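You operate a simulated robot arm through the tools that you are given. There is no shell and no other tool.

You run a simulated two-armed robot. Do the job below in one go: nothing can be reset, and whatever is moved stays where it is left.

JOB
Melt the blue pot marked chalk at the heat on its label.
Fine: stand it in the round well of the glue warmer, set the knob, then switch on; switch off once the lamp is green; lid on, no bubbles. Set down upright: what you pick out.

It is judged by the outcome, as a careful person would: the job done as asked, and still so three seconds after it is handed in. It fails if anything else is knocked over, pushed out of place, dropped, spilled or broken. Lids that push on must go on centred and level and be pressed home; caps that screw on are set level and turned clockwise until they are tight.

ROBOT AND FRAMES
Two 7-joint arms with two-finger parallel grippers on one trunk that stands fixed in place. Base frame: the origin is at the foot of the trunk, x ahead of it, y to its left, z up; the work surface is at about z = 0.92. Readings come in m, rad, newtons and seconds.
The left shoulder is at [0.05, 0.177, 1.204], the right one opposite. With the tool pointing down near the work surface each hand reaches from about 0.22 to 0.7 m from the base axis, measured 20 degrees to its own side. Payload 3.43 kg a hand.
The tool frame of a hand sits at the grasp point between the pads (the TCP): z along the fingers, y along the line on which they close. The tips reach 0.034 m beyond it. Largest opening 0.128 m; finger width 0.024, thickness 0.012; the body of the gripper, 0.048 by 0.13 m, starts 0.096 m behind the TCP.
Orientation is told as [roll, pitch, yaw] about the base's x, y, z axes, in that order, counted from this pose: with the fingers straight down and closing along the base's y, the tool's x points along the base's -x, its y along +y and its z along -z.

CONTROLS
- The arms move only by the tool apply_moves. It takes "left_steps", "right_steps" or both (then of equal length, played together; a hand with none holds still); each is a list of rows, each an object of numbers (a shift or turn left out is 0, a gripper value left out holds the last): "x", "y", "z": the shift along the tool's x, y, z in m; "ax", "ay", "az": the turn, a rotation vector about the tool's x, y, z in rad; "jaw": the opening, from 0 (shut) to 1 (fully open). In form: [{"x": .., "y": .., "z": .., "ax": .., "ay": .., "az": .., "jaw": ..}, ...]. A call has 1 to 20 rows; each row is the pose to reach, as a shift and turn from the pose commanded when the call began, along the tool's axes at that moment. Rows are played at 5 a second. More than 0.05 m and 0.15 rad between two rows, or a gripper value outside its range, and nothing of the call is played. A pose out of reach is approached as far as the arm can. The call stops where the force on the tool passes 40 N (or 10 N more than at its start, if that is more) or the arm is blocked; 0.2 s more then pass. Each finger travels about 0.108 m/s and halts on what it meets, pressing with about 29 N; the grip force reading is that of the motor and also rises with nothing between the fingers. The clock runs only during rows and for 0.2 s after the last one: add rows that repeat a pose to give the fingers time. The reply holds the time, the measured pose of the TCP, the force on the tool along the base axes, the opening and the grip force, in the units named above and with some noise, with the torque about the TCP (base axes, N m) and any sound that the robot's microphone picked up.
- Cameras (640 x 400 px; columns grow to the right, rows downward): "scene" is now at [0.1555, -0.0398, 1.3815]; the picture's right is [-0.40, -0.92, 0.00], its down [-0.38, 0.17, -0.91] and it looks along [0.83, -0.36, -0.42] (base axes); focal length 214 px, centre (320, 200). "left" rides on the left gripper at [0.076, 0.011, -0.16] in its tool frame; the picture's right is [-0.15, 0.99, 0.00], its down [-0.88, -0.13, -0.46] and it looks along [-0.45, -0.07, 0.89] (tool axes); focal length 234 px, centre (320, 200). "right" rides on the right gripper at [0.076, -0.011, -0.16] in its tool frame; the picture's right is [0.15, 0.99, 0.00], its down [-0.88, 0.13, -0.46] and it looks along [-0.45, 0.07, 0.89] (tool axes); focal length 234 px, centre (320, 200). There is no depth. A picture from a camera that has moved, and an enlarged one, comes with that camera's place and axes in the base frame and with its lens.
- snapshot(camera): a new picture of that camera. The clock stands still meanwhile.
- raise_lower(by): slides the trunk up (or, below 0, down) by that many m; the arms and the scene camera ride with it, the base frame stays. It gives what a move gives, with no picture.
- aim_head(pan, tilt): turns the head with the scene camera to pan (to the left, within 1.396 rad either way) and tilt (down, from -0.506 to 1.204), counted from straight ahead of the robot. It gives what a move gives.
- close_up(camera, box): a new picture of the part [left, top, right, bottom] of that camera's present view, enlarged. The clock stands still meanwhile.
- job_done(): hands the job in; it is judged then, once.

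Nothing tells you positions but the pictures and the camera data. Unless the task says otherwise, let go and move clear before handing in.

The tools are called after ">>>" as a command line: name --argument value ..., lists and objects as JSON in quotes. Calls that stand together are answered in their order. apply_moves: Moves the arms, as the interface text tells. Its arguments: {"type":"object","properties":{"left_steps":{"type":"array","items":{"type":"object","properties":{"x":{"type":"number"},"y":{"type":"number"},"z":{"type":"number"},"ax":{"type":"number"},"ay":{"type":"number"},"az":{"type":"number"},"jaw":{"type":"number"}}}},"right_steps":{"type":"array","items":{"type":"object","properties":{"x":{"type":"number"},"y":{"type":"number"},"z":{"type":"number"},"ax":{"type":"number"},"ay":{"type":"number"},"az":{"type":"number"},"jaw":{"type":"number"}}}}},"required":[]} The other tools are called the same way: raise_lower (by) slides the trunk up or down; aim_head (pan, tilt) turns the head that bears the scene camera; snapshot (camera) takes a picture; close_up (camera, box) takes an enlarged picture of a part of a camera's view; job_done () hands the job in.

At the start:

```text
t: 0.0
left_ee_pos: [0.3043, -0.0062, 1.3072]
left_ee_rot: [0.0, -0.001, 0.002]
left_wrist_force: [-0.3, -0.7, 0.4]
left_ft_torque: [0.02, 0.01, -0.02]
left_gripper_width: 0.1279
left_grasp_force: 0.0
right_ee_pos: [0.2148, -0.3044, 1.2503]
right_ee_rot: [0.0, 0.0, -0.001]
right_wrist_force: [0.4, 0.1, 0.1]
right_ft_torque: [0.02, 0.0, -0.01]
right_gripper_width: 0.1282
right_grasp_force: 0.1
trunk travel left (down, up): [-0.375, 0.026]
head pan, tilt: [-0.408, 0.428]
```

scene: 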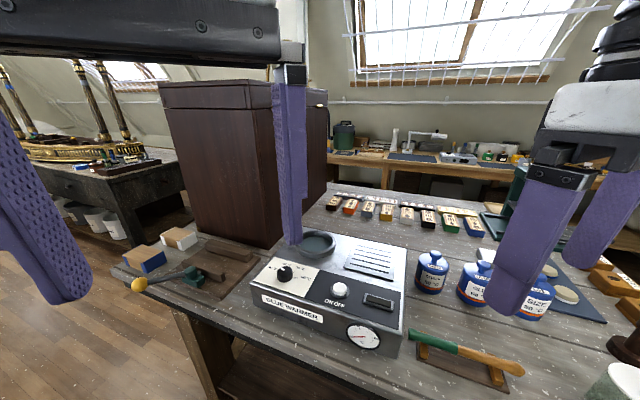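
right: 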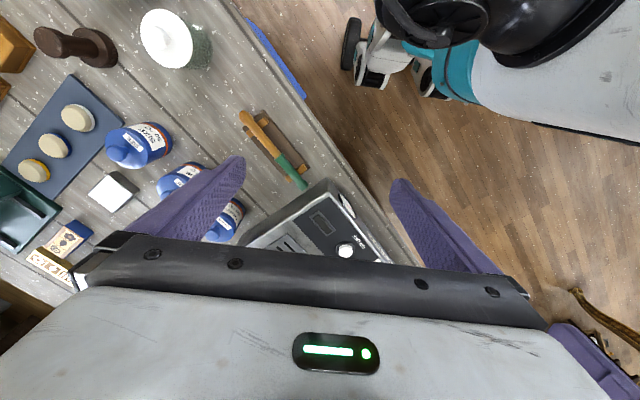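
left: 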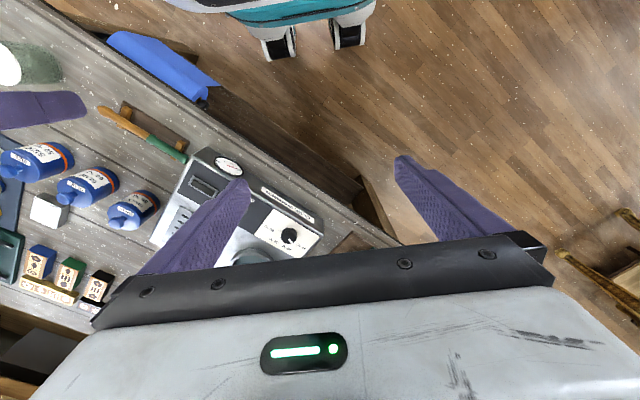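

I see a glue warmer with a knob, a lit-looking button and a display, three blue bottles/pots to its right, and lids on a mat. I'll take enlarged pictures first to read labels.

>>> close_up --camera "scene" --box '[400, 220, 640, 370]'

>>> close_up --camera "scene" --box '[240, 220, 420, 360]'

>>> close_up --camera "right" --box '[0, 0, 240, 300]'

>>> close_up --camera "left" --box '[0, 80, 340, 300]'

>>> close_up --camera "scene" --box '[310, 180, 510, 260]'

```text
2.67 times, centred on (520, 295) of scene
camera zoom: at [0.1555, -0.0398, 1.3815], right [-0.4, -0.92, 0.0], down [-0.38, 0.17, -0.91], along [0.83, -0.36, -0.42], focal length 572 px, centre (-213, -53)
```

zoom: 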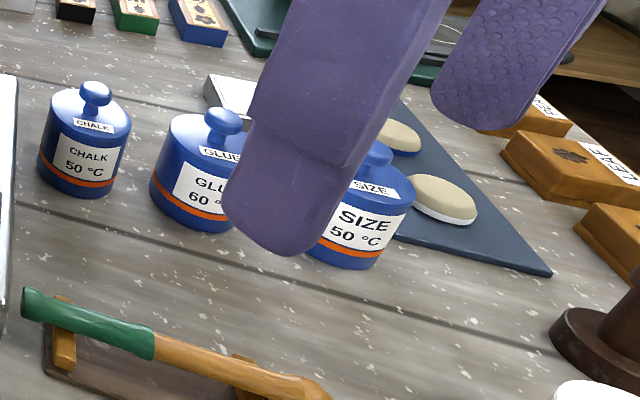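

```text
2.86 times, centred on (330, 290) of scene
camera zoom: at [0.1555, -0.0398, 1.3815], right [-0.4, -0.92, 0.0], down [-0.38, 0.17, -0.91], along [0.83, -0.36, -0.42], focal length 613 px, centre (291, -57)
```

zoom: 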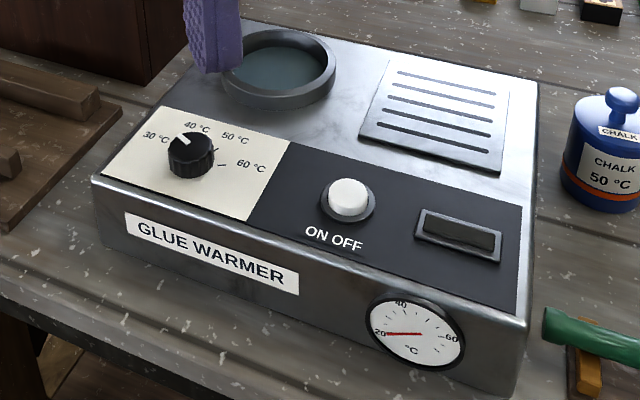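

```text
1.33 times, centred on (120, 150) of right
camera zoom: at [0.1392, -0.3155, 1.4099], right [-0.15, 0.99, 0.0], down [0.88, 0.13, 0.46], along [0.45, 0.07, -0.89], focal length 312 px, centre (587, 267)
```

zoom: 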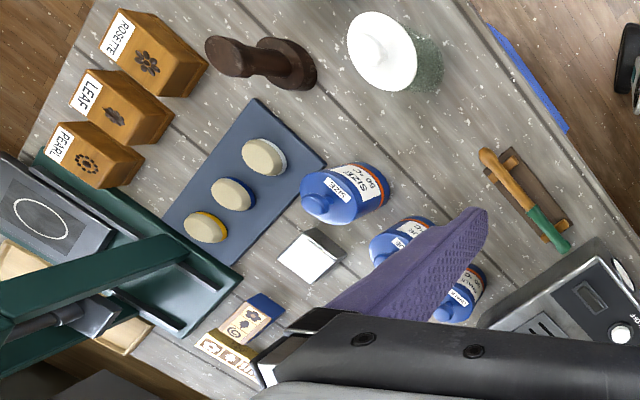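

```text
1.82 times, centred on (170, 190) of left
camera zoom: at [0.2296, 0.0047, 1.4683], right [0.15, 0.99, 0.0], down [0.88, -0.13, 0.46], along [0.45, -0.07, -0.89], focal length 426 px, centre (593, 218)
```

zoom: 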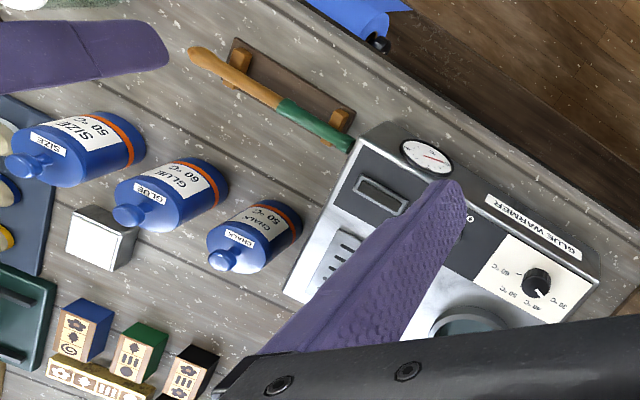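

```text
3.20 times, centred on (410, 220) of scene
camera zoom: at [0.1555, -0.0398, 1.3815], right [-0.4, -0.92, 0.0], down [-0.38, 0.17, -0.91], along [0.83, -0.36, -0.42], focal length 686 px, centre (32, 136)
```

zoom: 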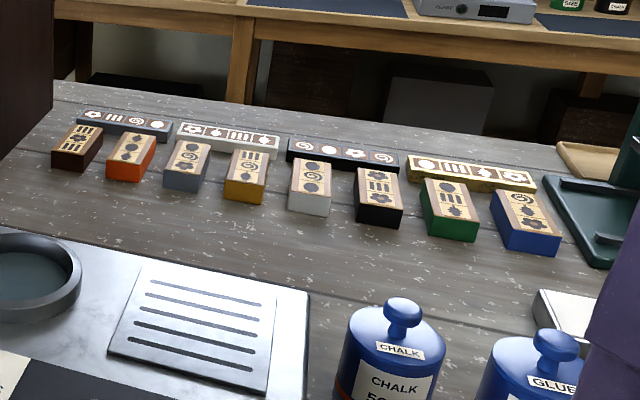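

The chalk pot (50 °C) is the nearest one to the right of the warmer, with its lid on, at about (0.44, -0.50). My hands block parts of the view, so I move them aside to look again.

>>> apply_moves --left_steps '[{"y": 0.05}, {"y": 0.1}, {"y": 0.15}, {"y": 0.2}, {"y": 0.24}]' --right_steps '[{"y": -0.04}, {"y": -0.08}, {"y": -0.12}, {"y": -0.16}, {"y": -0.2}]'

>>> aim_head --pan -0.6 --tilt 0.65

>>> snapshot --camera "scene"

>>> snapshot --camera "right"

>>> snapshot --camera "left"

```text
t: 1.2
left_ee_pos: [0.3055, 0.2359, 1.3065]
left_ee_rot: [0.0, 0.003, -0.002]
left_wrist_force: [-0.2, 0.6, -0.2]
left_ft_torque: [-0.02, -0.01, 0.01]
left_gripper_width: 0.1281
left_grasp_force: 0.0
right_ee_pos: [0.2212, -0.4864, 1.2403]
right_ee_rot: [0.0, 0.0, -0.004]
right_wrist_force: [-0.1, 0.4, 0.4]
right_ft_torque: [-0.01, 0.02, 0.03]
right_gripper_width: 0.128
right_grasp_force: 0.1
right hand out of reach, approached as far as the arm can: row 5
trunk travel left (down, up): [-0.375, 0.026]
head pan, tilt: [-0.408, 0.428]
```

```text
t: 1.9
left_ee_pos: [0.3046, 0.233, 1.3065]
left_ee_rot: [0.0, 0.0, -0.001]
left_wrist_force: [0.6, -0.6, 0.2]
left_ft_torque: [-0.01, -0.01, -0.04]
left_gripper_width: 0.1282
left_grasp_force: 0.0
right_ee_pos: [0.2209, -0.4855, 1.2398]
right_ee_rot: [0.0, -0.001, -0.002]
right_wrist_force: [0.3, -0.2, -0.6]
right_ft_torque: [0.01, 0.01, 0.04]
right_gripper_width: 0.1279
right_grasp_force: 0.2
trunk travel left (down, up): [-0.375, 0.026]
head pan, tilt: [-0.6, 0.649]
```

```text
taken
camera scene: at [0.1425, -0.052, 1.3617], right [-0.56, -0.83, 0.0], down [-0.5, 0.34, -0.8], along [0.66, -0.45, -0.6], focal length 214 px, centre (320, 200)
```

scene: 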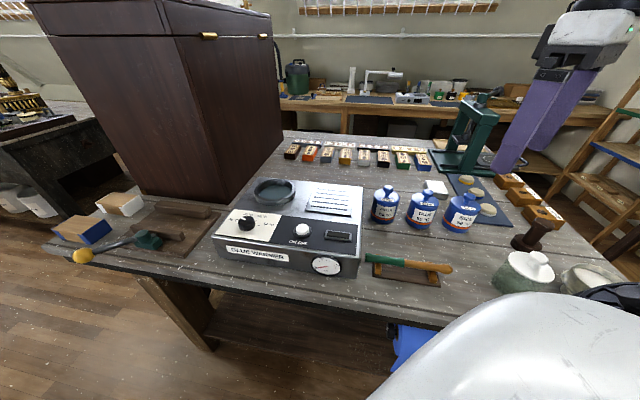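

```text
taken
camera right: at [0.1446, -0.4967, 1.4], right [-0.14, 0.99, 0.0], down [0.88, 0.13, 0.46], along [0.45, 0.07, -0.89], focal length 234 px, centre (320, 200)
```

right: 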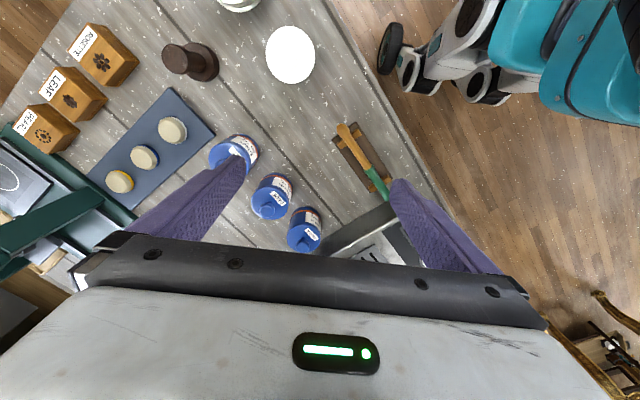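

```text
taken
camera left: at [0.2303, 0.2452, 1.4681], right [0.15, 0.99, 0.0], down [0.88, -0.13, 0.46], along [0.45, -0.07, -0.89], focal length 234 px, centre (320, 200)
```

left: 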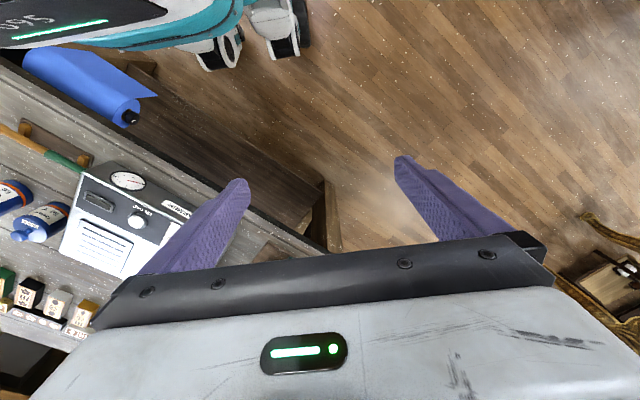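

Now the warmer and the pots are in clear view. I zoom in on both for the geometry.

>>> close_up --camera "scene" --box '[200, 165, 370, 285]'

>>> close_up --camera "scene" --box '[355, 165, 495, 285]'

>>> close_up --camera "right" --box '[200, 110, 440, 280]'

>>> close_up --camera "left" --box '[0, 120, 260, 300]'

```text
3.33 times, centred on (285, 225) of scene
camera zoom: at [0.1425, -0.052, 1.3617], right [-0.56, -0.83, 0.0], down [-0.5, 0.34, -0.8], along [0.66, -0.45, -0.6], focal length 715 px, centre (437, 117)
```

zoom: 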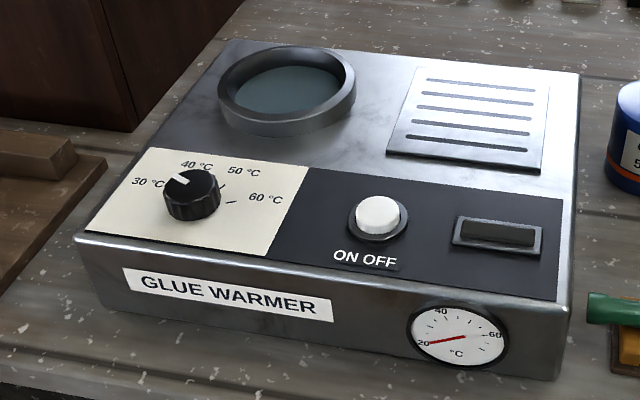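

```text
3.33 times, centred on (425, 225) of scene
camera zoom: at [0.1425, -0.052, 1.3617], right [-0.56, -0.83, 0.0], down [-0.5, 0.34, -0.8], along [0.66, -0.45, -0.6], focal length 715 px, centre (-30, 117)
```

zoom: 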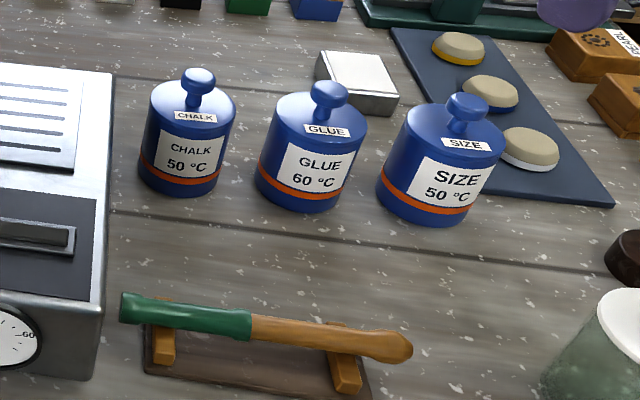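

```text
2.35 times, centred on (320, 195) of right
camera zoom: at [0.1446, -0.4967, 1.4], right [-0.14, 0.99, 0.0], down [0.88, 0.13, 0.46], along [0.45, 0.07, -0.89], focal length 551 px, centre (320, 212)
```

zoom: 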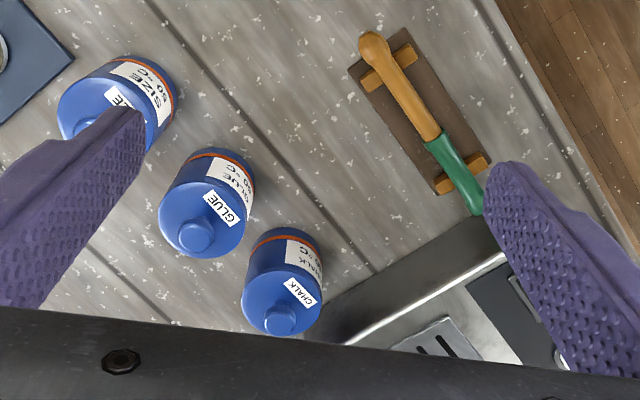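

```text
2.22 times, centred on (130, 210) of left
camera zoom: at [0.2303, 0.2452, 1.4681], right [0.15, 0.99, 0.0], down [0.88, -0.13, 0.46], along [0.45, -0.07, -0.89], focal length 520 px, centre (742, 178)
```

zoom: 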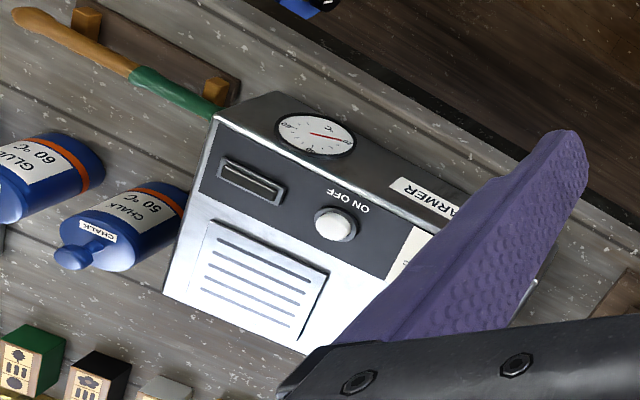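

The warmer stands turned about 45°: its knob is near (0.56, -0.12), the button near (0.46, -0.215), the well near (0.64, -0.23), and the chalk pot near (0.44, -0.49). I move the left hand over the control panel and the right hand above the pot, jaws in line with the warmer's side, for close looks.

>>> apply_moves --left_steps '[{"x": -0.0164, "y": -0.0447, "z": 0.008}, {"x": -0.0328, "y": -0.0894, "z": 0.016}, {"x": -0.0492, "y": -0.1341, "z": 0.024}, {"x": -0.0656, "y": -0.1788, "z": 0.032}, {"x": -0.082, "y": -0.2235, "z": 0.04}, {"x": -0.0984, "y": -0.2682, "z": 0.048}, {"x": -0.115, "y": -0.313, "z": 0.056}]' --right_steps '[{"x": -0.0321, "y": 0.0029, "z": 0.007, "az": -0.112}, {"x": -0.0642, "y": 0.0058, "z": 0.014, "az": -0.224}, {"x": -0.0963, "y": 0.0087, "z": 0.021, "az": -0.336}, {"x": -0.1284, "y": 0.0116, "z": 0.028, "az": -0.448}, {"x": -0.1605, "y": 0.0145, "z": 0.035, "az": -0.56}, {"x": -0.1926, "y": 0.0174, "z": 0.042, "az": -0.672}, {"x": -0.225, "y": 0.02, "z": 0.05, "az": -0.785}]'

>>> snapshot --camera "right"

>>> snapshot --camera "left"

>>> snapshot --camera "scene"

```text
t: 3.5
left_ee_pos: [0.4228, -0.0846, 1.2507]
left_ee_rot: [0.003, 0.002, -0.001]
left_wrist_force: [0.5, -1.7, -0.2]
left_ft_torque: [0.09, 0.03, -0.03]
left_gripper_width: 0.1282
left_grasp_force: 0.1
right_ee_pos: [0.3759, -0.3135, 1.1644]
right_ee_rot: [-0.005, 0.0, 0.77]
right_wrist_force: [0.5, -0.7, 0.2]
right_ft_torque: [0.08, 0.03, 0.01]
right_gripper_width: 0.128
right_grasp_force: 0.0
right hand out of reach, approached as far as the arm can: row 1, 2, 3, 4, 5, 6, 7
trunk travel left (down, up): [-0.375, 0.026]
head pan, tilt: [-0.6, 0.649]
```

```text
taken
camera right: at [0.3286, -0.3741, 1.3236], right [-0.79, 0.61, 0.0], down [0.54, 0.71, 0.45], along [0.28, 0.36, -0.89], focal length 234 px, centre (320, 200)
```

right: 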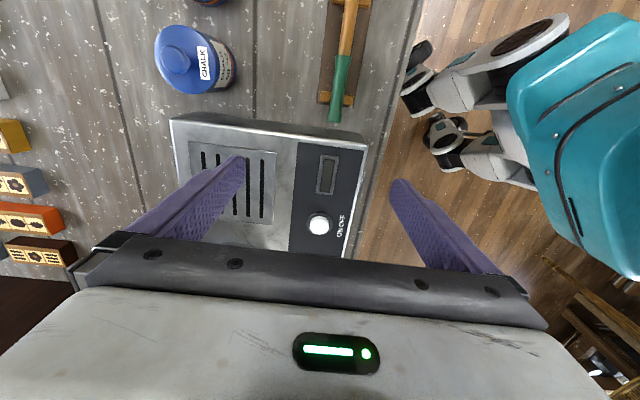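

```text
taken
camera left: at [0.3478, -0.0736, 1.4106], right [0.15, 0.99, 0.0], down [0.88, -0.13, 0.45], along [0.45, -0.06, -0.89], focal length 234 px, centre (320, 200)
```

left: 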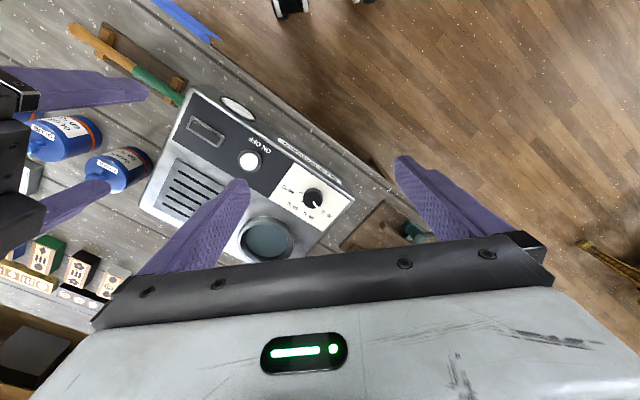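

```text
taken
camera scene: at [0.1449, -0.0557, 1.361], right [-0.57, -0.82, 0.0], down [-0.5, 0.34, -0.79], along [0.66, -0.45, -0.61], focal length 214 px, centre (320, 200)
```

scene: 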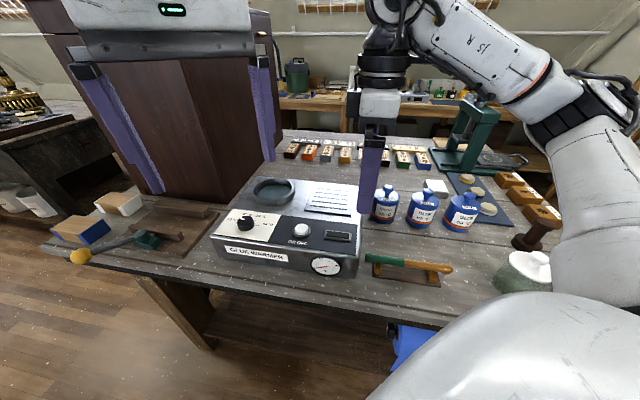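

The right hand fell short of its target, so I check where its command stands with a null move, and look closely at the knob scale meanwhile.

>>> apply_moves --right_steps '[{"x": 0.0}]'

>>> close_up --camera "left" --box '[240, 140, 360, 240]'

>>> close_up --camera "left" --box '[80, 80, 320, 270]'

```text
t: 4.0
left_ee_pos: [0.4213, -0.081, 1.2496]
left_ee_rot: [0.002, 0.002, 0.001]
left_wrist_force: [0.6, -0.2, 0.2]
left_ft_torque: [0.03, 0.05, 0.0]
left_gripper_width: 0.1278
left_grasp_force: 0.0
right_ee_pos: [0.3728, -0.312, 1.1652]
right_ee_rot: [-0.005, 0.005, 0.771]
right_wrist_force: [0.0, -0.7, -0.8]
right_ft_torque: [0.02, -0.01, 0.04]
right_gripper_width: 0.1278
right_grasp_force: 0.1
trunk travel left (down, up): [-0.375, 0.026]
head pan, tilt: [-0.6, 0.649]
```

```text
4.00 times, centred on (300, 190) of left
camera zoom: at [0.3461, -0.0707, 1.4116], right [0.15, 0.99, 0.0], down [0.88, -0.13, 0.46], along [0.45, -0.07, -0.89], focal length 937 px, centre (400, 240)
```

zoom: 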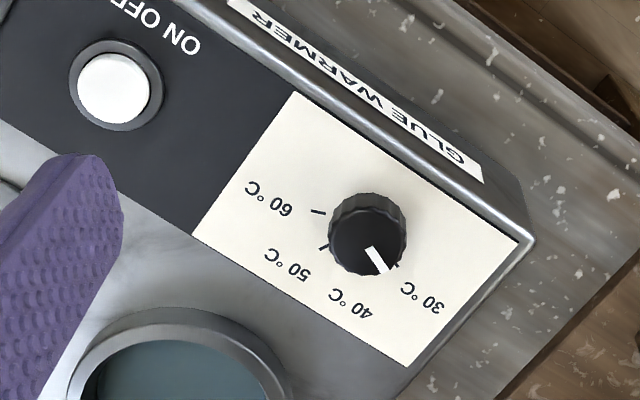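

```text
2.11 times, centred on (200, 175) of left
camera zoom: at [0.3461, -0.0707, 1.4116], right [0.15, 0.99, 0.0], down [0.88, -0.13, 0.46], along [0.45, -0.07, -0.89], focal length 493 px, centre (573, 253)
```

zoom: 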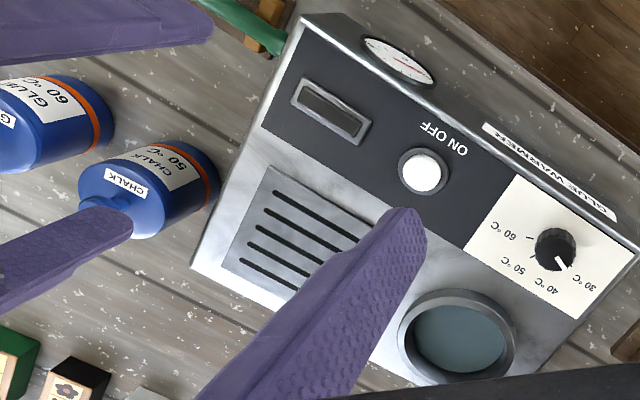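

The pointer stands at 30 °C and needs about a quarter turn clockwise to 50 °C. The right hand is free to start from where it is, so I step it towards a spot above the chalk pot.

>>> apply_moves --right_steps '[{"x": 0.018, "y": -0.0427}, {"x": 0.036, "y": -0.0854}, {"x": 0.054, "y": -0.128}, {"x": 0.0726, "y": -0.1707}]'

>>> snapshot --camera "right"

```text
t: 5.0
left_ee_pos: [0.4203, -0.0795, 1.251]
left_ee_rot: [0.0, 0.0, 0.001]
left_wrist_force: [-0.5, 0.2, 1.3]
left_ft_torque: [-0.02, 0.01, -0.05]
left_gripper_width: 0.128
left_grasp_force: 0.1
right_ee_pos: [0.3621, -0.3138, 1.1638]
right_ee_rot: [0.001, 0.001, 0.781]
right_wrist_force: [-0.3, -0.8, -0.2]
right_ft_torque: [-0.01, 0.0, -0.02]
right_gripper_width: 0.1281
right_grasp_force: 0.0
right hand out of reach, approached as far as the arm can: row 1, 2, 3, 4
trunk travel left (down, up): [-0.375, 0.026]
head pan, tilt: [-0.6, 0.649]
```

```text
taken
camera right: at [0.3159, -0.3745, 1.3235], right [-0.8, 0.6, 0.0], down [0.53, 0.71, 0.46], along [0.27, 0.36, -0.89], focal length 234 px, centre (320, 200)
```

right: 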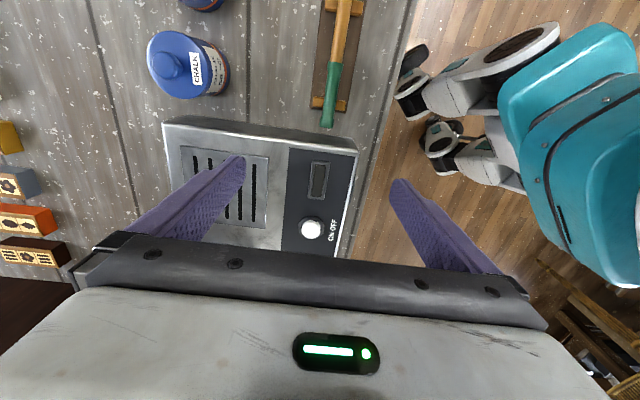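

With the jaws turned 45° the wrist meets its limit there, but a smaller turn (about 0.2 rad) still clears the neighbours. I turn back first and then slide over the pot.

>>> apply_moves --right_steps '[{"az": 0.145}, {"az": 0.29}, {"az": 0.435}, {"az": 0.58}, {"x": 0.01625, "y": -0.0441, "az": 0.58}, {"x": 0.0325, "y": -0.0882, "az": 0.58}, {"x": 0.0488, "y": -0.1322, "az": 0.58}, {"x": 0.065, "y": -0.1763, "az": 0.58}]'

>>> snapshot --camera "right"

>>> snapshot --camera "scene"

```text
t: 6.8
left_ee_pos: [0.4188, -0.0786, 1.2515]
left_ee_rot: [-0.001, 0.0, 0.0]
left_wrist_force: [-0.3, 1.0, -0.4]
left_ft_torque: [0.0, -0.02, 0.02]
left_gripper_width: 0.1281
left_grasp_force: 0.1
right_ee_pos: [0.4179, -0.4411, 1.1665]
right_ee_rot: [-0.001, 0.0, 0.206]
right_wrist_force: [-0.3, 0.4, 0.5]
right_ft_torque: [-0.01, -0.01, 0.03]
right_gripper_width: 0.1279
right_grasp_force: 0.0
right hand out of reach, approached as far as the arm can: row 8
trunk travel left (down, up): [-0.375, 0.026]
head pan, tilt: [-0.6, 0.649]
```

```text
taken
camera right: at [0.3452, -0.4678, 1.3272], right [-0.34, 0.94, 0.0], down [0.84, 0.31, 0.46], along [0.43, 0.16, -0.89], focal length 234 px, centre (320, 200)
```

right: 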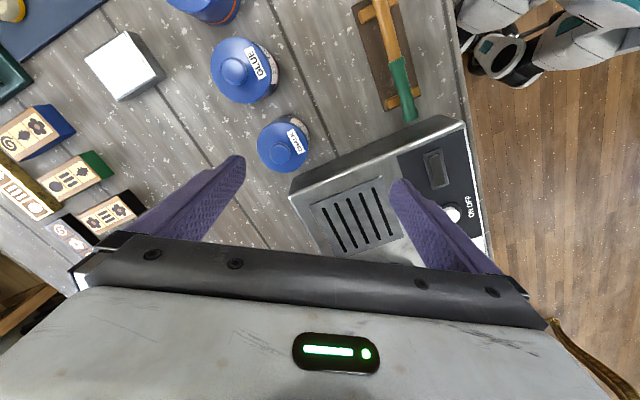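

```text
taken
camera scene: at [0.1417, -0.051, 1.3619], right [-0.56, -0.83, 0.0], down [-0.5, 0.34, -0.8], along [0.66, -0.45, -0.6], focal length 214 px, centre (320, 200)
```

scene: 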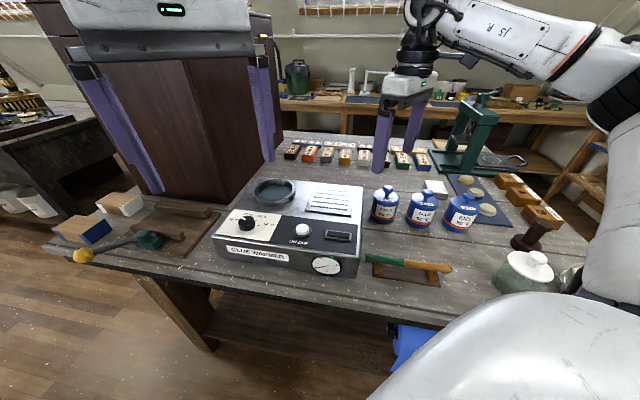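

The chalk pot's knob now reads at about (0.433, -0.485), just beyond the hand. I turn the wrist back to zero yaw and try again to centre over it.

>>> apply_moves --right_steps '[{"az": 0.103}, {"az": 0.206}, {"x": -0.0034, "y": -0.0232, "az": 0.206}, {"x": -0.0067, "y": -0.0464, "az": 0.206}, {"x": -0.0067, "y": -0.0464, "az": 0.206}]'

>>> snapshot --camera "right"

```text
t: 8.0
left_ee_pos: [0.4202, -0.0796, 1.2512]
left_ee_rot: [0.001, -0.001, 0.001]
left_wrist_force: [-0.7, -0.1, -0.4]
left_ft_torque: [-0.01, -0.03, -0.02]
left_gripper_width: 0.128
left_grasp_force: 0.1
right_ee_pos: [0.4353, -0.4867, 1.1668]
right_ee_rot: [-0.001, -0.001, -0.002]
right_wrist_force: [0.3, -0.5, -0.4]
right_ft_torque: [0.02, -0.01, 0.02]
right_gripper_width: 0.128
right_grasp_force: 0.1
trunk travel left (down, up): [-0.375, 0.026]
head pan, tilt: [-0.6, 0.649]
```

```text
taken
camera right: at [0.3588, -0.4979, 1.3265], right [-0.15, 0.99, 0.0], down [0.88, 0.13, 0.46], along [0.45, 0.07, -0.89], focal length 234 px, centre (320, 200)
```

right: 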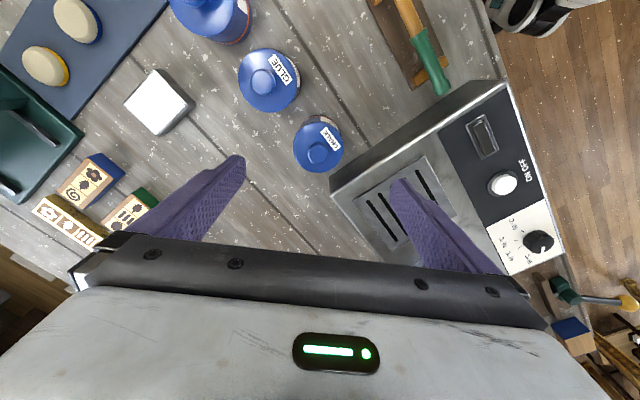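

The hand is now above the pot at zero yaw. I zoom in to measure the pot, its lid seam and the gaps around it.

>>> close_up --camera "right" --box '[220, 40, 400, 220]'

>>> close_up --camera "scene" --box '[360, 170, 450, 240]'

>>> close_up --camera "scene" --box '[235, 165, 325, 225]'

```text
2.22 times, centred on (310, 130) of right
camera zoom: at [0.3588, -0.4979, 1.3265], right [-0.15, 0.99, 0.0], down [0.88, 0.13, 0.46], along [0.45, 0.07, -0.89], focal length 520 px, centre (342, 356)
```

zoom: 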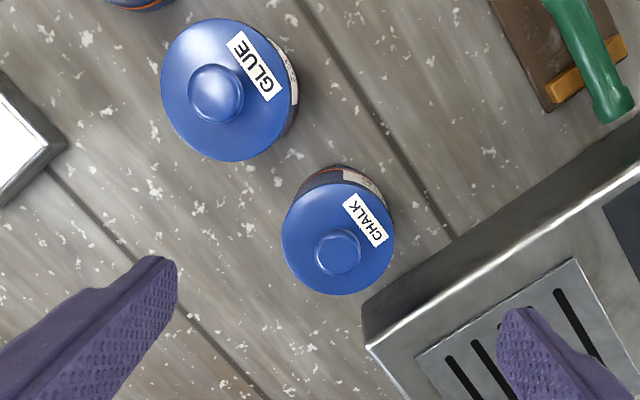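

```text
5.71 times, centred on (405, 205) of scene
camera zoom: at [0.1424, -0.052, 1.3617], right [-0.56, -0.83, 0.0], down [-0.5, 0.34, -0.8], along [0.66, -0.45, -0.6], focal length 1226 px, centre (-166, 171)
```

zoom: 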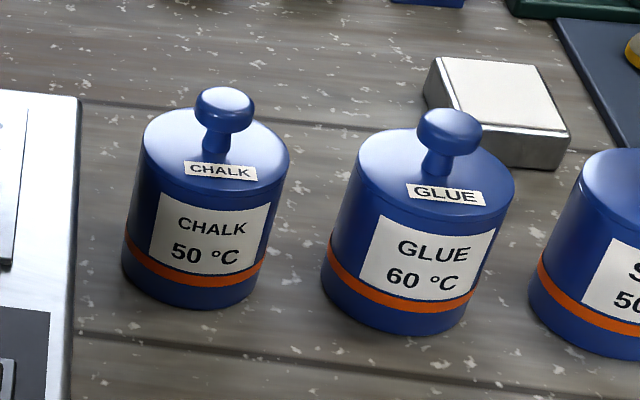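

```text
6.67 times, centred on (280, 195) of scene
camera zoom: at [0.1424, -0.052, 1.3617], right [-0.56, -0.83, 0.0], down [-0.5, 0.34, -0.8], along [0.66, -0.45, -0.6], focal length 1430 px, centre (587, 233)
```

zoom: 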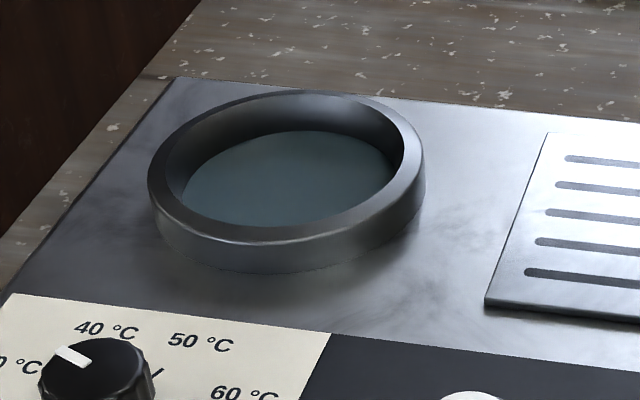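

The chalk pot is about 70 mm wide at (0.440, -0.488), with its lid seam about 75 mm above the table and lid knob top near z = 1.034. I part the jaws to about 95 mm, come down to just above the pot's top, and clear the left hand away.

>>> apply_moves --left_steps '[{"x": 0.0143, "y": 0.0429, "z": -0.007}, {"x": 0.0286, "y": 0.0858, "z": -0.014}, {"x": 0.0429, "y": 0.1287, "z": -0.021}, {"x": 0.0572, "y": 0.1716, "z": -0.028}, {"x": 0.0715, "y": 0.2145, "z": -0.035}, {"x": 0.0858, "y": 0.2574, "z": -0.042}, {"x": 0.1, "y": 0.3, "z": -0.05}]' --right_steps '[{"x": -0.005, "y": -0.001, "z": 0.0, "jaw": 0.742}, {"x": -0.005, "y": -0.001, "z": 0.01, "jaw": 0.742}, {"x": -0.005, "y": -0.001, "z": 0.03, "jaw": 0.742}, {"x": -0.005, "y": -0.001, "z": 0.05, "jaw": 0.742}, {"x": -0.005, "y": -0.001, "z": 0.07, "jaw": 0.742}, {"x": -0.005, "y": -0.001, "z": 0.09, "jaw": 0.742}, {"x": -0.005, "y": -0.001, "z": 0.107, "jaw": 0.742}]'

>>> snapshot --camera "right"

>>> close_up --camera "scene" --box '[350, 140, 470, 240]'

```text
t: 9.6
left_ee_pos: [0.3198, 0.2227, 1.2997]
left_ee_rot: [-0.001, 0.0, -0.001]
left_wrist_force: [0.1, 0.6, 0.4]
left_ft_torque: [-0.01, -0.02, 0.03]
left_gripper_width: 0.128
left_grasp_force: 0.0
right_ee_pos: [0.4374, -0.4867, 1.0598]
right_ee_rot: [-0.001, -0.001, -0.001]
right_wrist_force: [0.0, 1.8, 0.1]
right_ft_torque: [0.02, -0.01, 0.0]
right_gripper_width: 0.0949
right_grasp_force: 0.0
trunk travel left (down, up): [-0.375, 0.026]
head pan, tilt: [-0.6, 0.649]
```

```text
taken
camera right: at [0.3632, -0.4981, 1.2201], right [-0.15, 0.99, 0.0], down [0.88, 0.13, 0.46], along [0.45, 0.07, -0.89], focal length 234 px, centre (320, 200)
```

right: 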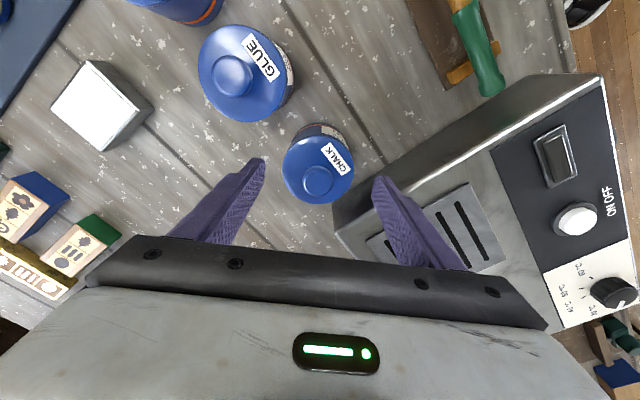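

```text
4.00 times, centred on (410, 190) of scene
camera zoom: at [0.1417, -0.0515, 1.3618], right [-0.57, -0.83, 0.0], down [-0.5, 0.34, -0.8], along [0.66, -0.45, -0.6], focal length 858 px, centre (-40, 240)
```

zoom: 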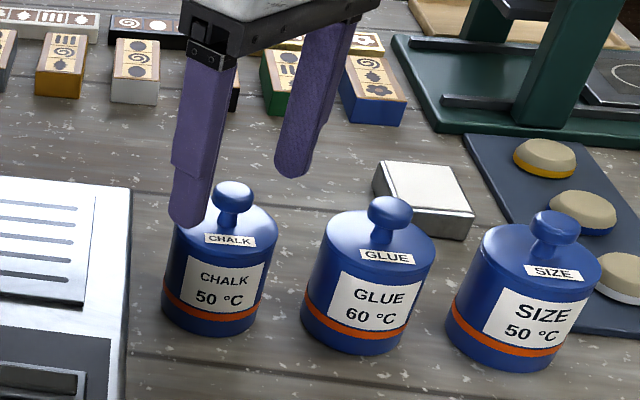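

The pot is centred between the fingers to within a couple of mm. I lower the fingers around the body and then look before closing.

>>> apply_moves --right_steps '[{"x": -0.002, "y": -0.001, "z": 0.02}, {"x": -0.002, "y": -0.001, "z": 0.04}, {"x": -0.002, "y": -0.001, "z": 0.06}, {"x": -0.002, "y": -0.001, "z": 0.076}]'

>>> snapshot --camera "right"

>>> close_up --camera "scene" --box '[350, 140, 470, 240]'

```text
t: 10.6
left_ee_pos: [0.3205, 0.2213, 1.2996]
left_ee_rot: [0.0, -0.001, 0.0]
left_wrist_force: [-0.2, 0.2, -0.3]
left_ft_torque: [-0.01, -0.04, 0.0]
left_gripper_width: 0.128
left_grasp_force: 0.0
right_ee_pos: [0.441, -0.4885, 0.9827]
right_ee_rot: [0.0, 0.0, 0.0]
right_wrist_force: [-1.2, -0.2, 0.6]
right_ft_torque: [0.02, -0.06, 0.01]
right_gripper_width: 0.0947
right_grasp_force: 0.0
trunk travel left (down, up): [-0.375, 0.026]
head pan, tilt: [-0.6, 0.649]
```

```text
taken
camera right: at [0.3655, -0.4995, 1.1432], right [-0.15, 0.99, 0.0], down [0.88, 0.13, 0.46], along [0.45, 0.07, -0.89], focal length 234 px, centre (320, 200)
```

right: 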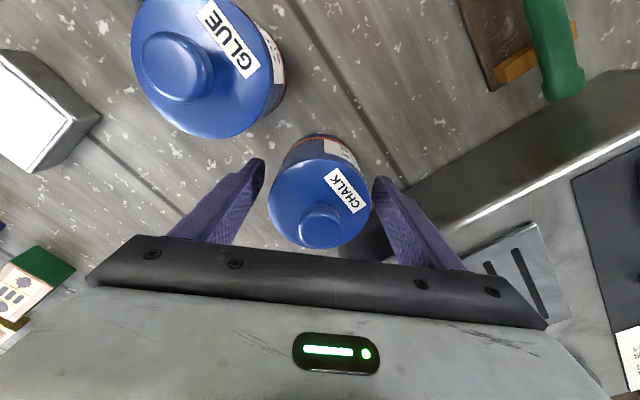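

```text
4.00 times, centred on (410, 190) of scene
camera zoom: at [0.1427, -0.0523, 1.3616], right [-0.56, -0.83, 0.0], down [-0.5, 0.34, -0.8], along [0.66, -0.45, -0.6], focal length 858 px, centre (-40, 240)
```

zoom: 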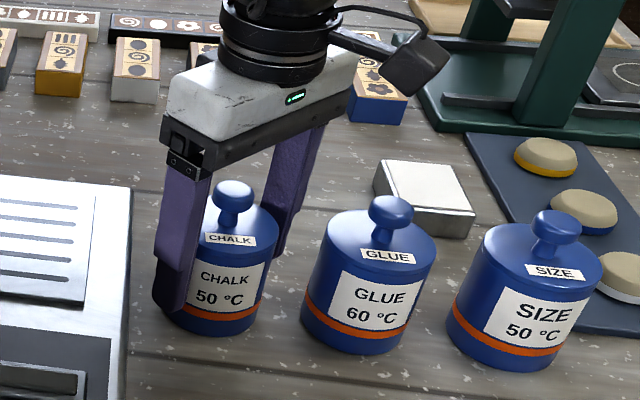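

The fingers straddle the body evenly. I close on it and lift a few mm to check that lid and pot come up together.

>>> apply_moves --right_steps '[{"jaw": 0.65}, {"jaw": 0.55}, {"jaw": 0.45}, {"jaw": 0.4}, {"jaw": 0.4}]'

>>> close_up --camera "scene" --box '[350, 140, 470, 240]'

```text
t: 11.8
left_ee_pos: [0.3204, 0.2205, 1.3006]
left_ee_rot: [-0.001, 0.001, -0.001]
left_wrist_force: [0.1, 0.1, 0.0]
left_ft_torque: [-0.01, -0.01, -0.01]
left_gripper_width: 0.1281
left_grasp_force: 0.1
right_ee_pos: [0.4398, -0.4895, 0.9834]
right_ee_rot: [-0.001, 0.0, -0.001]
right_wrist_force: [0.5, 1.3, 1.3]
right_ft_torque: [0.0, -0.01, 0.02]
right_gripper_width: 0.0709
right_grasp_force: 29.1
trunk travel left (down, up): [-0.375, 0.026]
head pan, tilt: [-0.6, 0.649]
```

```text
4.00 times, centred on (410, 190) of scene
camera zoom: at [0.1426, -0.0522, 1.3616], right [-0.56, -0.83, 0.0], down [-0.5, 0.34, -0.8], along [0.66, -0.45, -0.6], focal length 858 px, centre (-40, 240)
```

zoom: 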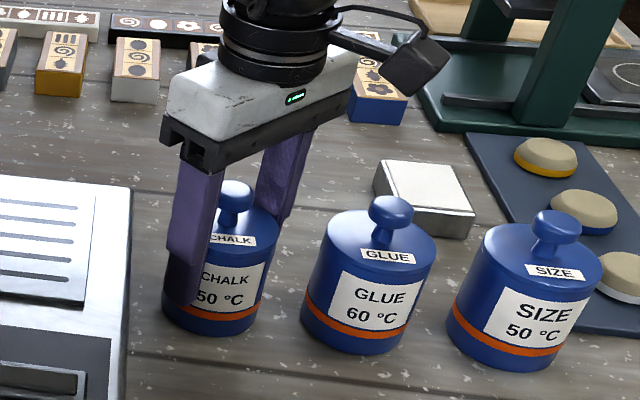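

Gripped at 71 mm width with 29 N. Now a small lift to see whether the whole pot follows.

>>> apply_moves --right_steps '[{"z": -0.005}, {"z": -0.01}, {"z": -0.02}]'

>>> close_up --camera "scene" --box '[350, 140, 470, 240]'

>>> snapshot --camera "right"

```text
t: 12.6
left_ee_pos: [0.321, 0.2223, 1.2993]
left_ee_rot: [0.0, 0.002, 0.0]
left_wrist_force: [-0.2, -0.1, 0.9]
left_ft_torque: [-0.01, -0.01, 0.0]
left_gripper_width: 0.1282
left_grasp_force: 0.1
right_ee_pos: [0.4409, -0.4896, 1.0041]
right_ee_rot: [0.0, 0.0, -0.003]
right_wrist_force: [-0.1, 0.2, -6.1]
right_ft_torque: [0.01, 0.04, -0.01]
right_gripper_width: 0.0714
right_grasp_force: 29.1
trunk travel left (down, up): [-0.375, 0.026]
head pan, tilt: [-0.6, 0.649]
```

```text
4.00 times, centred on (410, 190) of scene
camera zoom: at [0.1428, -0.0524, 1.3616], right [-0.56, -0.83, 0.0], down [-0.5, 0.34, -0.8], along [0.66, -0.45, -0.6], focal length 858 px, centre (-40, 240)
```

zoom: 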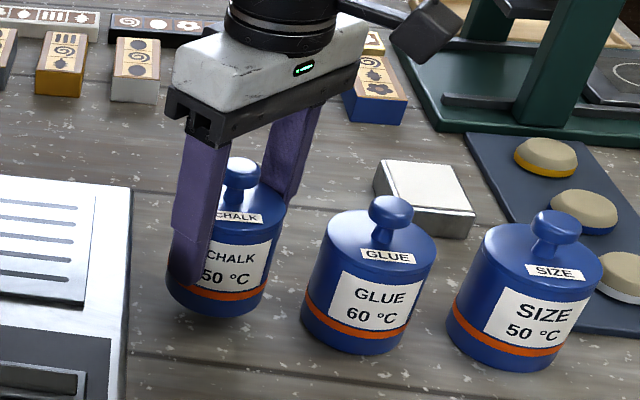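

```text
taken
camera right: at [0.3655, -0.5, 1.1626], right [-0.14, 0.99, 0.0], down [0.88, 0.13, 0.46], along [0.45, 0.07, -0.89], focal length 234 px, centre (320, 200)
```

right: 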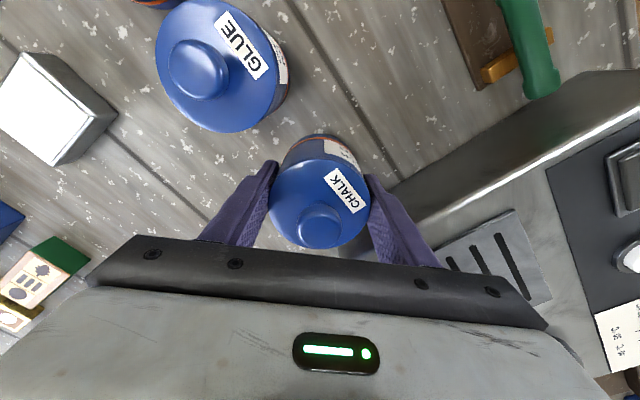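

The whole pot with its lid is off the table (about 0.6 kg). I raise it clear and carry it across to hover over the well.

>>> apply_moves --right_steps '[{"z": -0.03}, {"z": -0.06}, {"z": -0.09}, {"z": -0.105}, {"x": -0.0236, "y": 0.0322, "z": -0.105}, {"x": -0.0472, "y": 0.0645, "z": -0.105}, {"x": -0.0709, "y": 0.0967, "z": -0.105}, {"x": -0.0945, "y": 0.129, "z": -0.105}, {"x": -0.1181, "y": 0.1612, "z": -0.105}, {"x": -0.1417, "y": 0.1935, "z": -0.105}, {"x": -0.1654, "y": 0.2257, "z": -0.105}, {"x": -0.189, "y": 0.258, "z": -0.105}, {"x": -0.189, "y": 0.258, "z": -0.105}]'

>>> snapshot --camera "scene"

>>> snapshot --camera "right"

>>> snapshot --camera "left"

```text
t: 15.3
left_ee_pos: [0.3209, 0.2212, 1.3001]
left_ee_rot: [0.0, 0.001, 0.001]
left_wrist_force: [-0.4, -0.3, 1.1]
left_ft_torque: [-0.01, -0.02, -0.01]
left_gripper_width: 0.1279
left_grasp_force: 0.1
right_ee_pos: [0.5674, -0.2643, 1.1019]
right_ee_rot: [-0.001, -0.004, -0.003]
right_wrist_force: [-0.3, 0.2, -4.4]
right_ft_torque: [0.02, 0.03, -0.02]
right_gripper_width: 0.0709
right_grasp_force: 28.5
right hand out of reach, approached as far as the arm can: row 11, 12, 13
trunk travel left (down, up): [-0.375, 0.026]
head pan, tilt: [-0.6, 0.649]
```

```text
taken
camera scene: at [0.1426, -0.0521, 1.3617], right [-0.56, -0.83, 0.0], down [-0.5, 0.34, -0.8], along [0.66, -0.45, -0.6], focal length 214 px, centre (320, 200)
```

scene: 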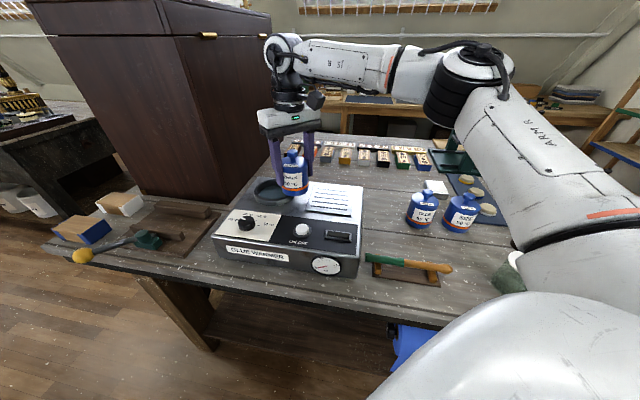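

```text
taken
camera right: at [0.4926, -0.2747, 1.2616], right [-0.14, 0.99, 0.0], down [0.88, 0.13, 0.46], along [0.45, 0.07, -0.89], focal length 234 px, centre (320, 200)
```

right: 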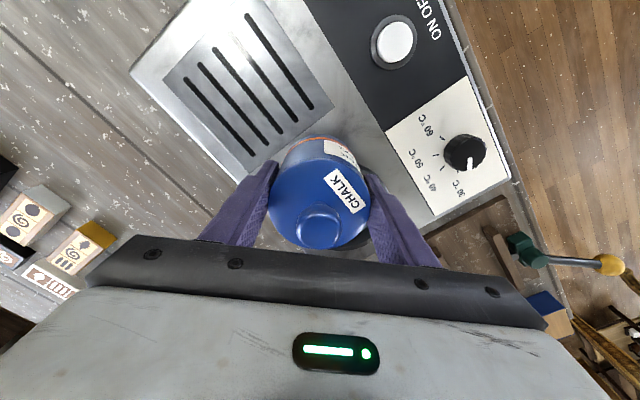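

```text
taken
camera left: at [0.2452, 0.2322, 1.4615], right [0.15, 0.99, 0.0], down [0.88, -0.13, 0.46], along [0.45, -0.07, -0.89], focal length 234 px, centre (320, 200)
```

left: 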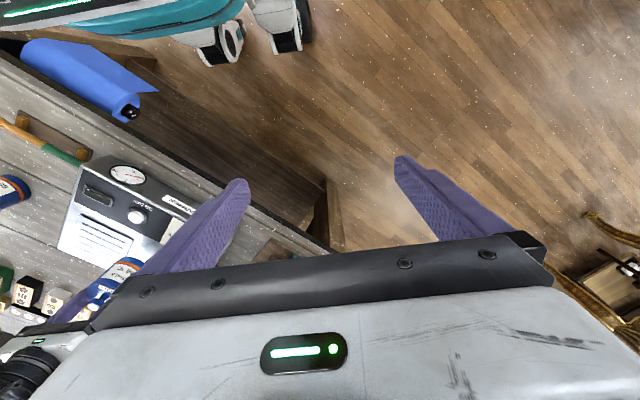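

The hand stopped at (0.567, -0.264), short of the well at this height. A higher shoulder and a lower hand should lengthen the reach, so I raise the trunk all the way.

>>> raise_lower --by 0.025

```text
t: 16.1
left_ee_pos: [0.3218, 0.2217, 1.3246]
left_ee_rot: [0.001, 0.0, 0.001]
left_wrist_force: [0.0, 0.4, -0.8]
left_ft_torque: [-0.03, 0.0, 0.03]
left_gripper_width: 0.1279
left_grasp_force: 0.0
right_ee_pos: [0.5686, -0.264, 1.1258]
right_ee_rot: [0.002, 0.0, -0.002]
right_wrist_force: [0.6, -0.3, -4.7]
right_ft_torque: [-0.02, 0.03, 0.03]
right_gripper_width: 0.0714
right_grasp_force: 29.6
trunk travel left (down, up): [-0.4, 0.001]
head pan, tilt: [-0.6, 0.649]
```

>>> apply_moves --right_steps '[{"z": 0.017}, {"z": 0.034}, {"x": -0.02, "y": 0.011, "z": 0.034}, {"x": -0.04, "y": 0.022, "z": 0.034}, {"x": -0.0605, "y": 0.033, "z": 0.034}]'

>>> snapshot --camera "scene"

```text
t: 17.3
left_ee_pos: [0.322, 0.2212, 1.3259]
left_ee_rot: [0.001, -0.001, 0.001]
left_wrist_force: [-0.8, -0.3, -0.1]
left_ft_torque: [0.01, 0.0, 0.02]
left_gripper_width: 0.1281
left_grasp_force: 0.0
right_ee_pos: [0.5701, -0.2619, 1.094]
right_ee_rot: [0.002, -0.001, -0.002]
right_wrist_force: [-0.5, -0.7, -4.5]
right_ft_torque: [-0.01, 0.04, 0.01]
right_gripper_width: 0.0713
right_grasp_force: 28.8
right hand out of reach, approached as far as the arm can: row 3, 4, 5
trunk travel left (down, up): [-0.4, 0.001]
head pan, tilt: [-0.6, 0.649]
```

```text
taken
camera scene: at [0.143, -0.0524, 1.3866], right [-0.56, -0.83, 0.0], down [-0.5, 0.34, -0.8], along [0.66, -0.45, -0.6], focal length 214 px, centre (320, 200)
```

scene: 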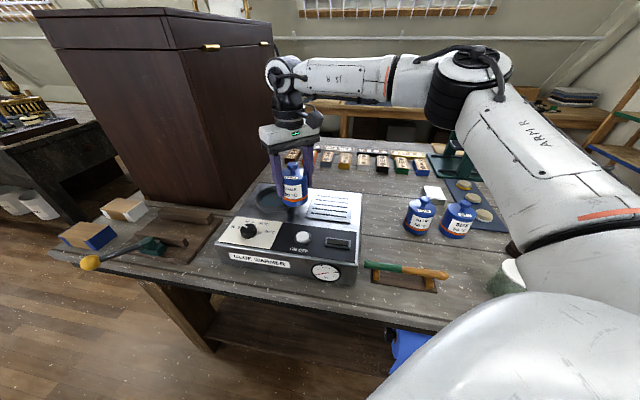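

Height made no difference, so it is a wrist or elbow limit. As less yaw helped before, I turn the hand clockwise and try again towards the well.

>>> apply_moves --right_steps '[{"az": 0.14}, {"az": 0.28}, {"az": 0.42}, {"az": 0.56}, {"x": -0.02, "y": 0.011, "az": 0.56}, {"x": -0.04, "y": 0.021, "az": 0.56}, {"x": -0.059, "y": 0.031, "az": 0.56}]'

```text
t: 18.9
left_ee_pos: [0.3201, 0.2206, 1.3245]
left_ee_rot: [0.0, 0.0, -0.001]
left_wrist_force: [-1.1, 0.2, -1.6]
left_ft_torque: [0.0, -0.04, -0.02]
left_gripper_width: 0.1281
left_grasp_force: 0.1
right_ee_pos: [0.5689, -0.2621, 1.0937]
right_ee_rot: [0.003, -0.002, -0.562]
right_wrist_force: [-0.7, 0.3, -4.8]
right_ft_torque: [0.02, 0.03, -0.04]
right_gripper_width: 0.0712
right_grasp_force: 29.1
right hand out of reach, approached as far as the arm can: row 5, 6, 7
trunk travel left (down, up): [-0.4, 0.001]
head pan, tilt: [-0.6, 0.649]
```

Turning works freely but the position is still held up, so I probe which direction is limited: first straight ahead from a spot further right that was reachable before.

>>> apply_moves --right_steps '[{"x": -0.0195, "y": -0.0106, "az": 0.0}, {"x": -0.0279, "y": -0.023, "az": 0.0}, {"x": -0.0448, "y": -0.0123}, {"x": -0.0617, "y": -0.0017}]'

```text
t: 19.9
left_ee_pos: [0.3216, 0.2214, 1.3244]
left_ee_rot: [-0.001, -0.001, 0.0]
left_wrist_force: [-0.2, -0.3, 0.1]
left_ft_torque: [-0.03, 0.0, 0.01]
left_gripper_width: 0.128
left_grasp_force: 0.1
right_ee_pos: [0.5865, -0.3037, 1.0936]
right_ee_rot: [0.004, -0.002, -0.559]
right_wrist_force: [0.8, 0.4, -5.1]
right_ft_torque: [0.02, 0.0, 0.02]
right_gripper_width: 0.0714
right_grasp_force: 29.0
right hand out of reach, approached as far as the arm can: row 3, 4
trunk travel left (down, up): [-0.4, 0.001]
head pan, tilt: [-0.6, 0.649]
```

The limit seems to come from the arm's elbow/shoulder posture rather than plain distance. I look at the arm with the head to understand its posture.

>>> aim_head --pan -0.95 --tilt 0.45

>>> snapshot --camera "scene"

```text
t: 20.7
left_ee_pos: [0.3204, 0.221, 1.3256]
left_ee_rot: [0.0, 0.001, 0.0]
left_wrist_force: [-0.4, 0.0, 0.2]
left_ft_torque: [-0.03, -0.02, 0.01]
left_gripper_width: 0.128
left_grasp_force: 0.0
right_ee_pos: [0.5869, -0.3038, 1.0942]
right_ee_rot: [0.003, -0.001, -0.559]
right_wrist_force: [0.0, -0.3, -3.8]
right_ft_torque: [0.02, 0.0, 0.02]
right_gripper_width: 0.0711
right_grasp_force: 29.3
trunk travel left (down, up): [-0.4, 0.001]
head pan, tilt: [-0.949, 0.45]
```

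```text
taken
camera scene: at [0.125, -0.0781, 1.4044], right [-0.81, -0.58, 0.0], down [-0.25, 0.35, -0.9], along [0.52, -0.73, -0.44], focal length 214 px, centre (320, 200)
```

scene: 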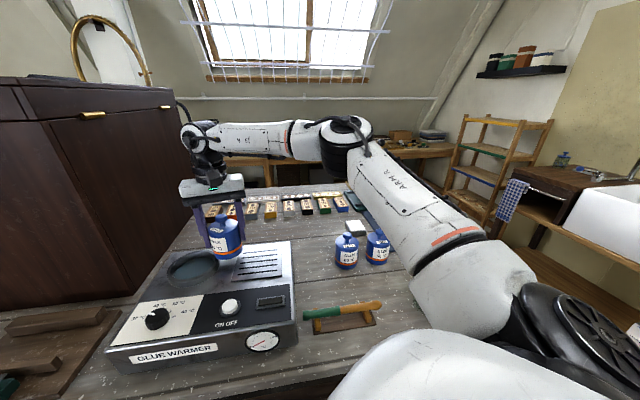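

The elbow is swung far out to the right, which limits the forward-left reach. I bring the pot back towards the body, holding it high, so the arm can come in again with the elbow in another posture.

>>> apply_moves --right_steps '[{"z": -0.025}, {"x": 0.0439, "y": -0.0077, "z": -0.025}, {"x": 0.0878, "y": -0.0154, "z": -0.025}, {"x": 0.1317, "y": -0.0231, "z": -0.025}, {"x": 0.1756, "y": -0.0308, "z": -0.025}, {"x": 0.2195, "y": -0.0385, "z": -0.025}]'

>>> snapshot --camera "scene"

```text
t: 22.1
left_ee_pos: [0.3193, 0.2213, 1.3257]
left_ee_rot: [0.0, -0.001, 0.0]
left_wrist_force: [-0.5, 0.4, 0.2]
left_ft_torque: [-0.02, -0.05, 0.01]
left_gripper_width: 0.1281
left_grasp_force: 0.1
right_ee_pos: [0.3791, -0.2197, 1.1184]
right_ee_rot: [0.004, -0.001, -0.561]
right_wrist_force: [-0.2, -0.4, -3.7]
right_ft_torque: [-0.01, 0.0, 0.0]
right_gripper_width: 0.0711
right_grasp_force: 29.1
trunk travel left (down, up): [-0.4, 0.001]
head pan, tilt: [-0.949, 0.45]
```

```text
taken
camera scene: at [0.1238, -0.0777, 1.4046], right [-0.81, -0.58, 0.0], down [-0.25, 0.35, -0.9], along [0.52, -0.73, -0.43], focal length 214 px, centre (320, 200)
```

scene: 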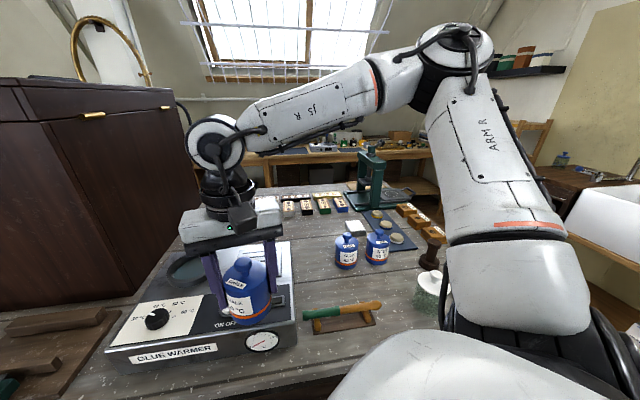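

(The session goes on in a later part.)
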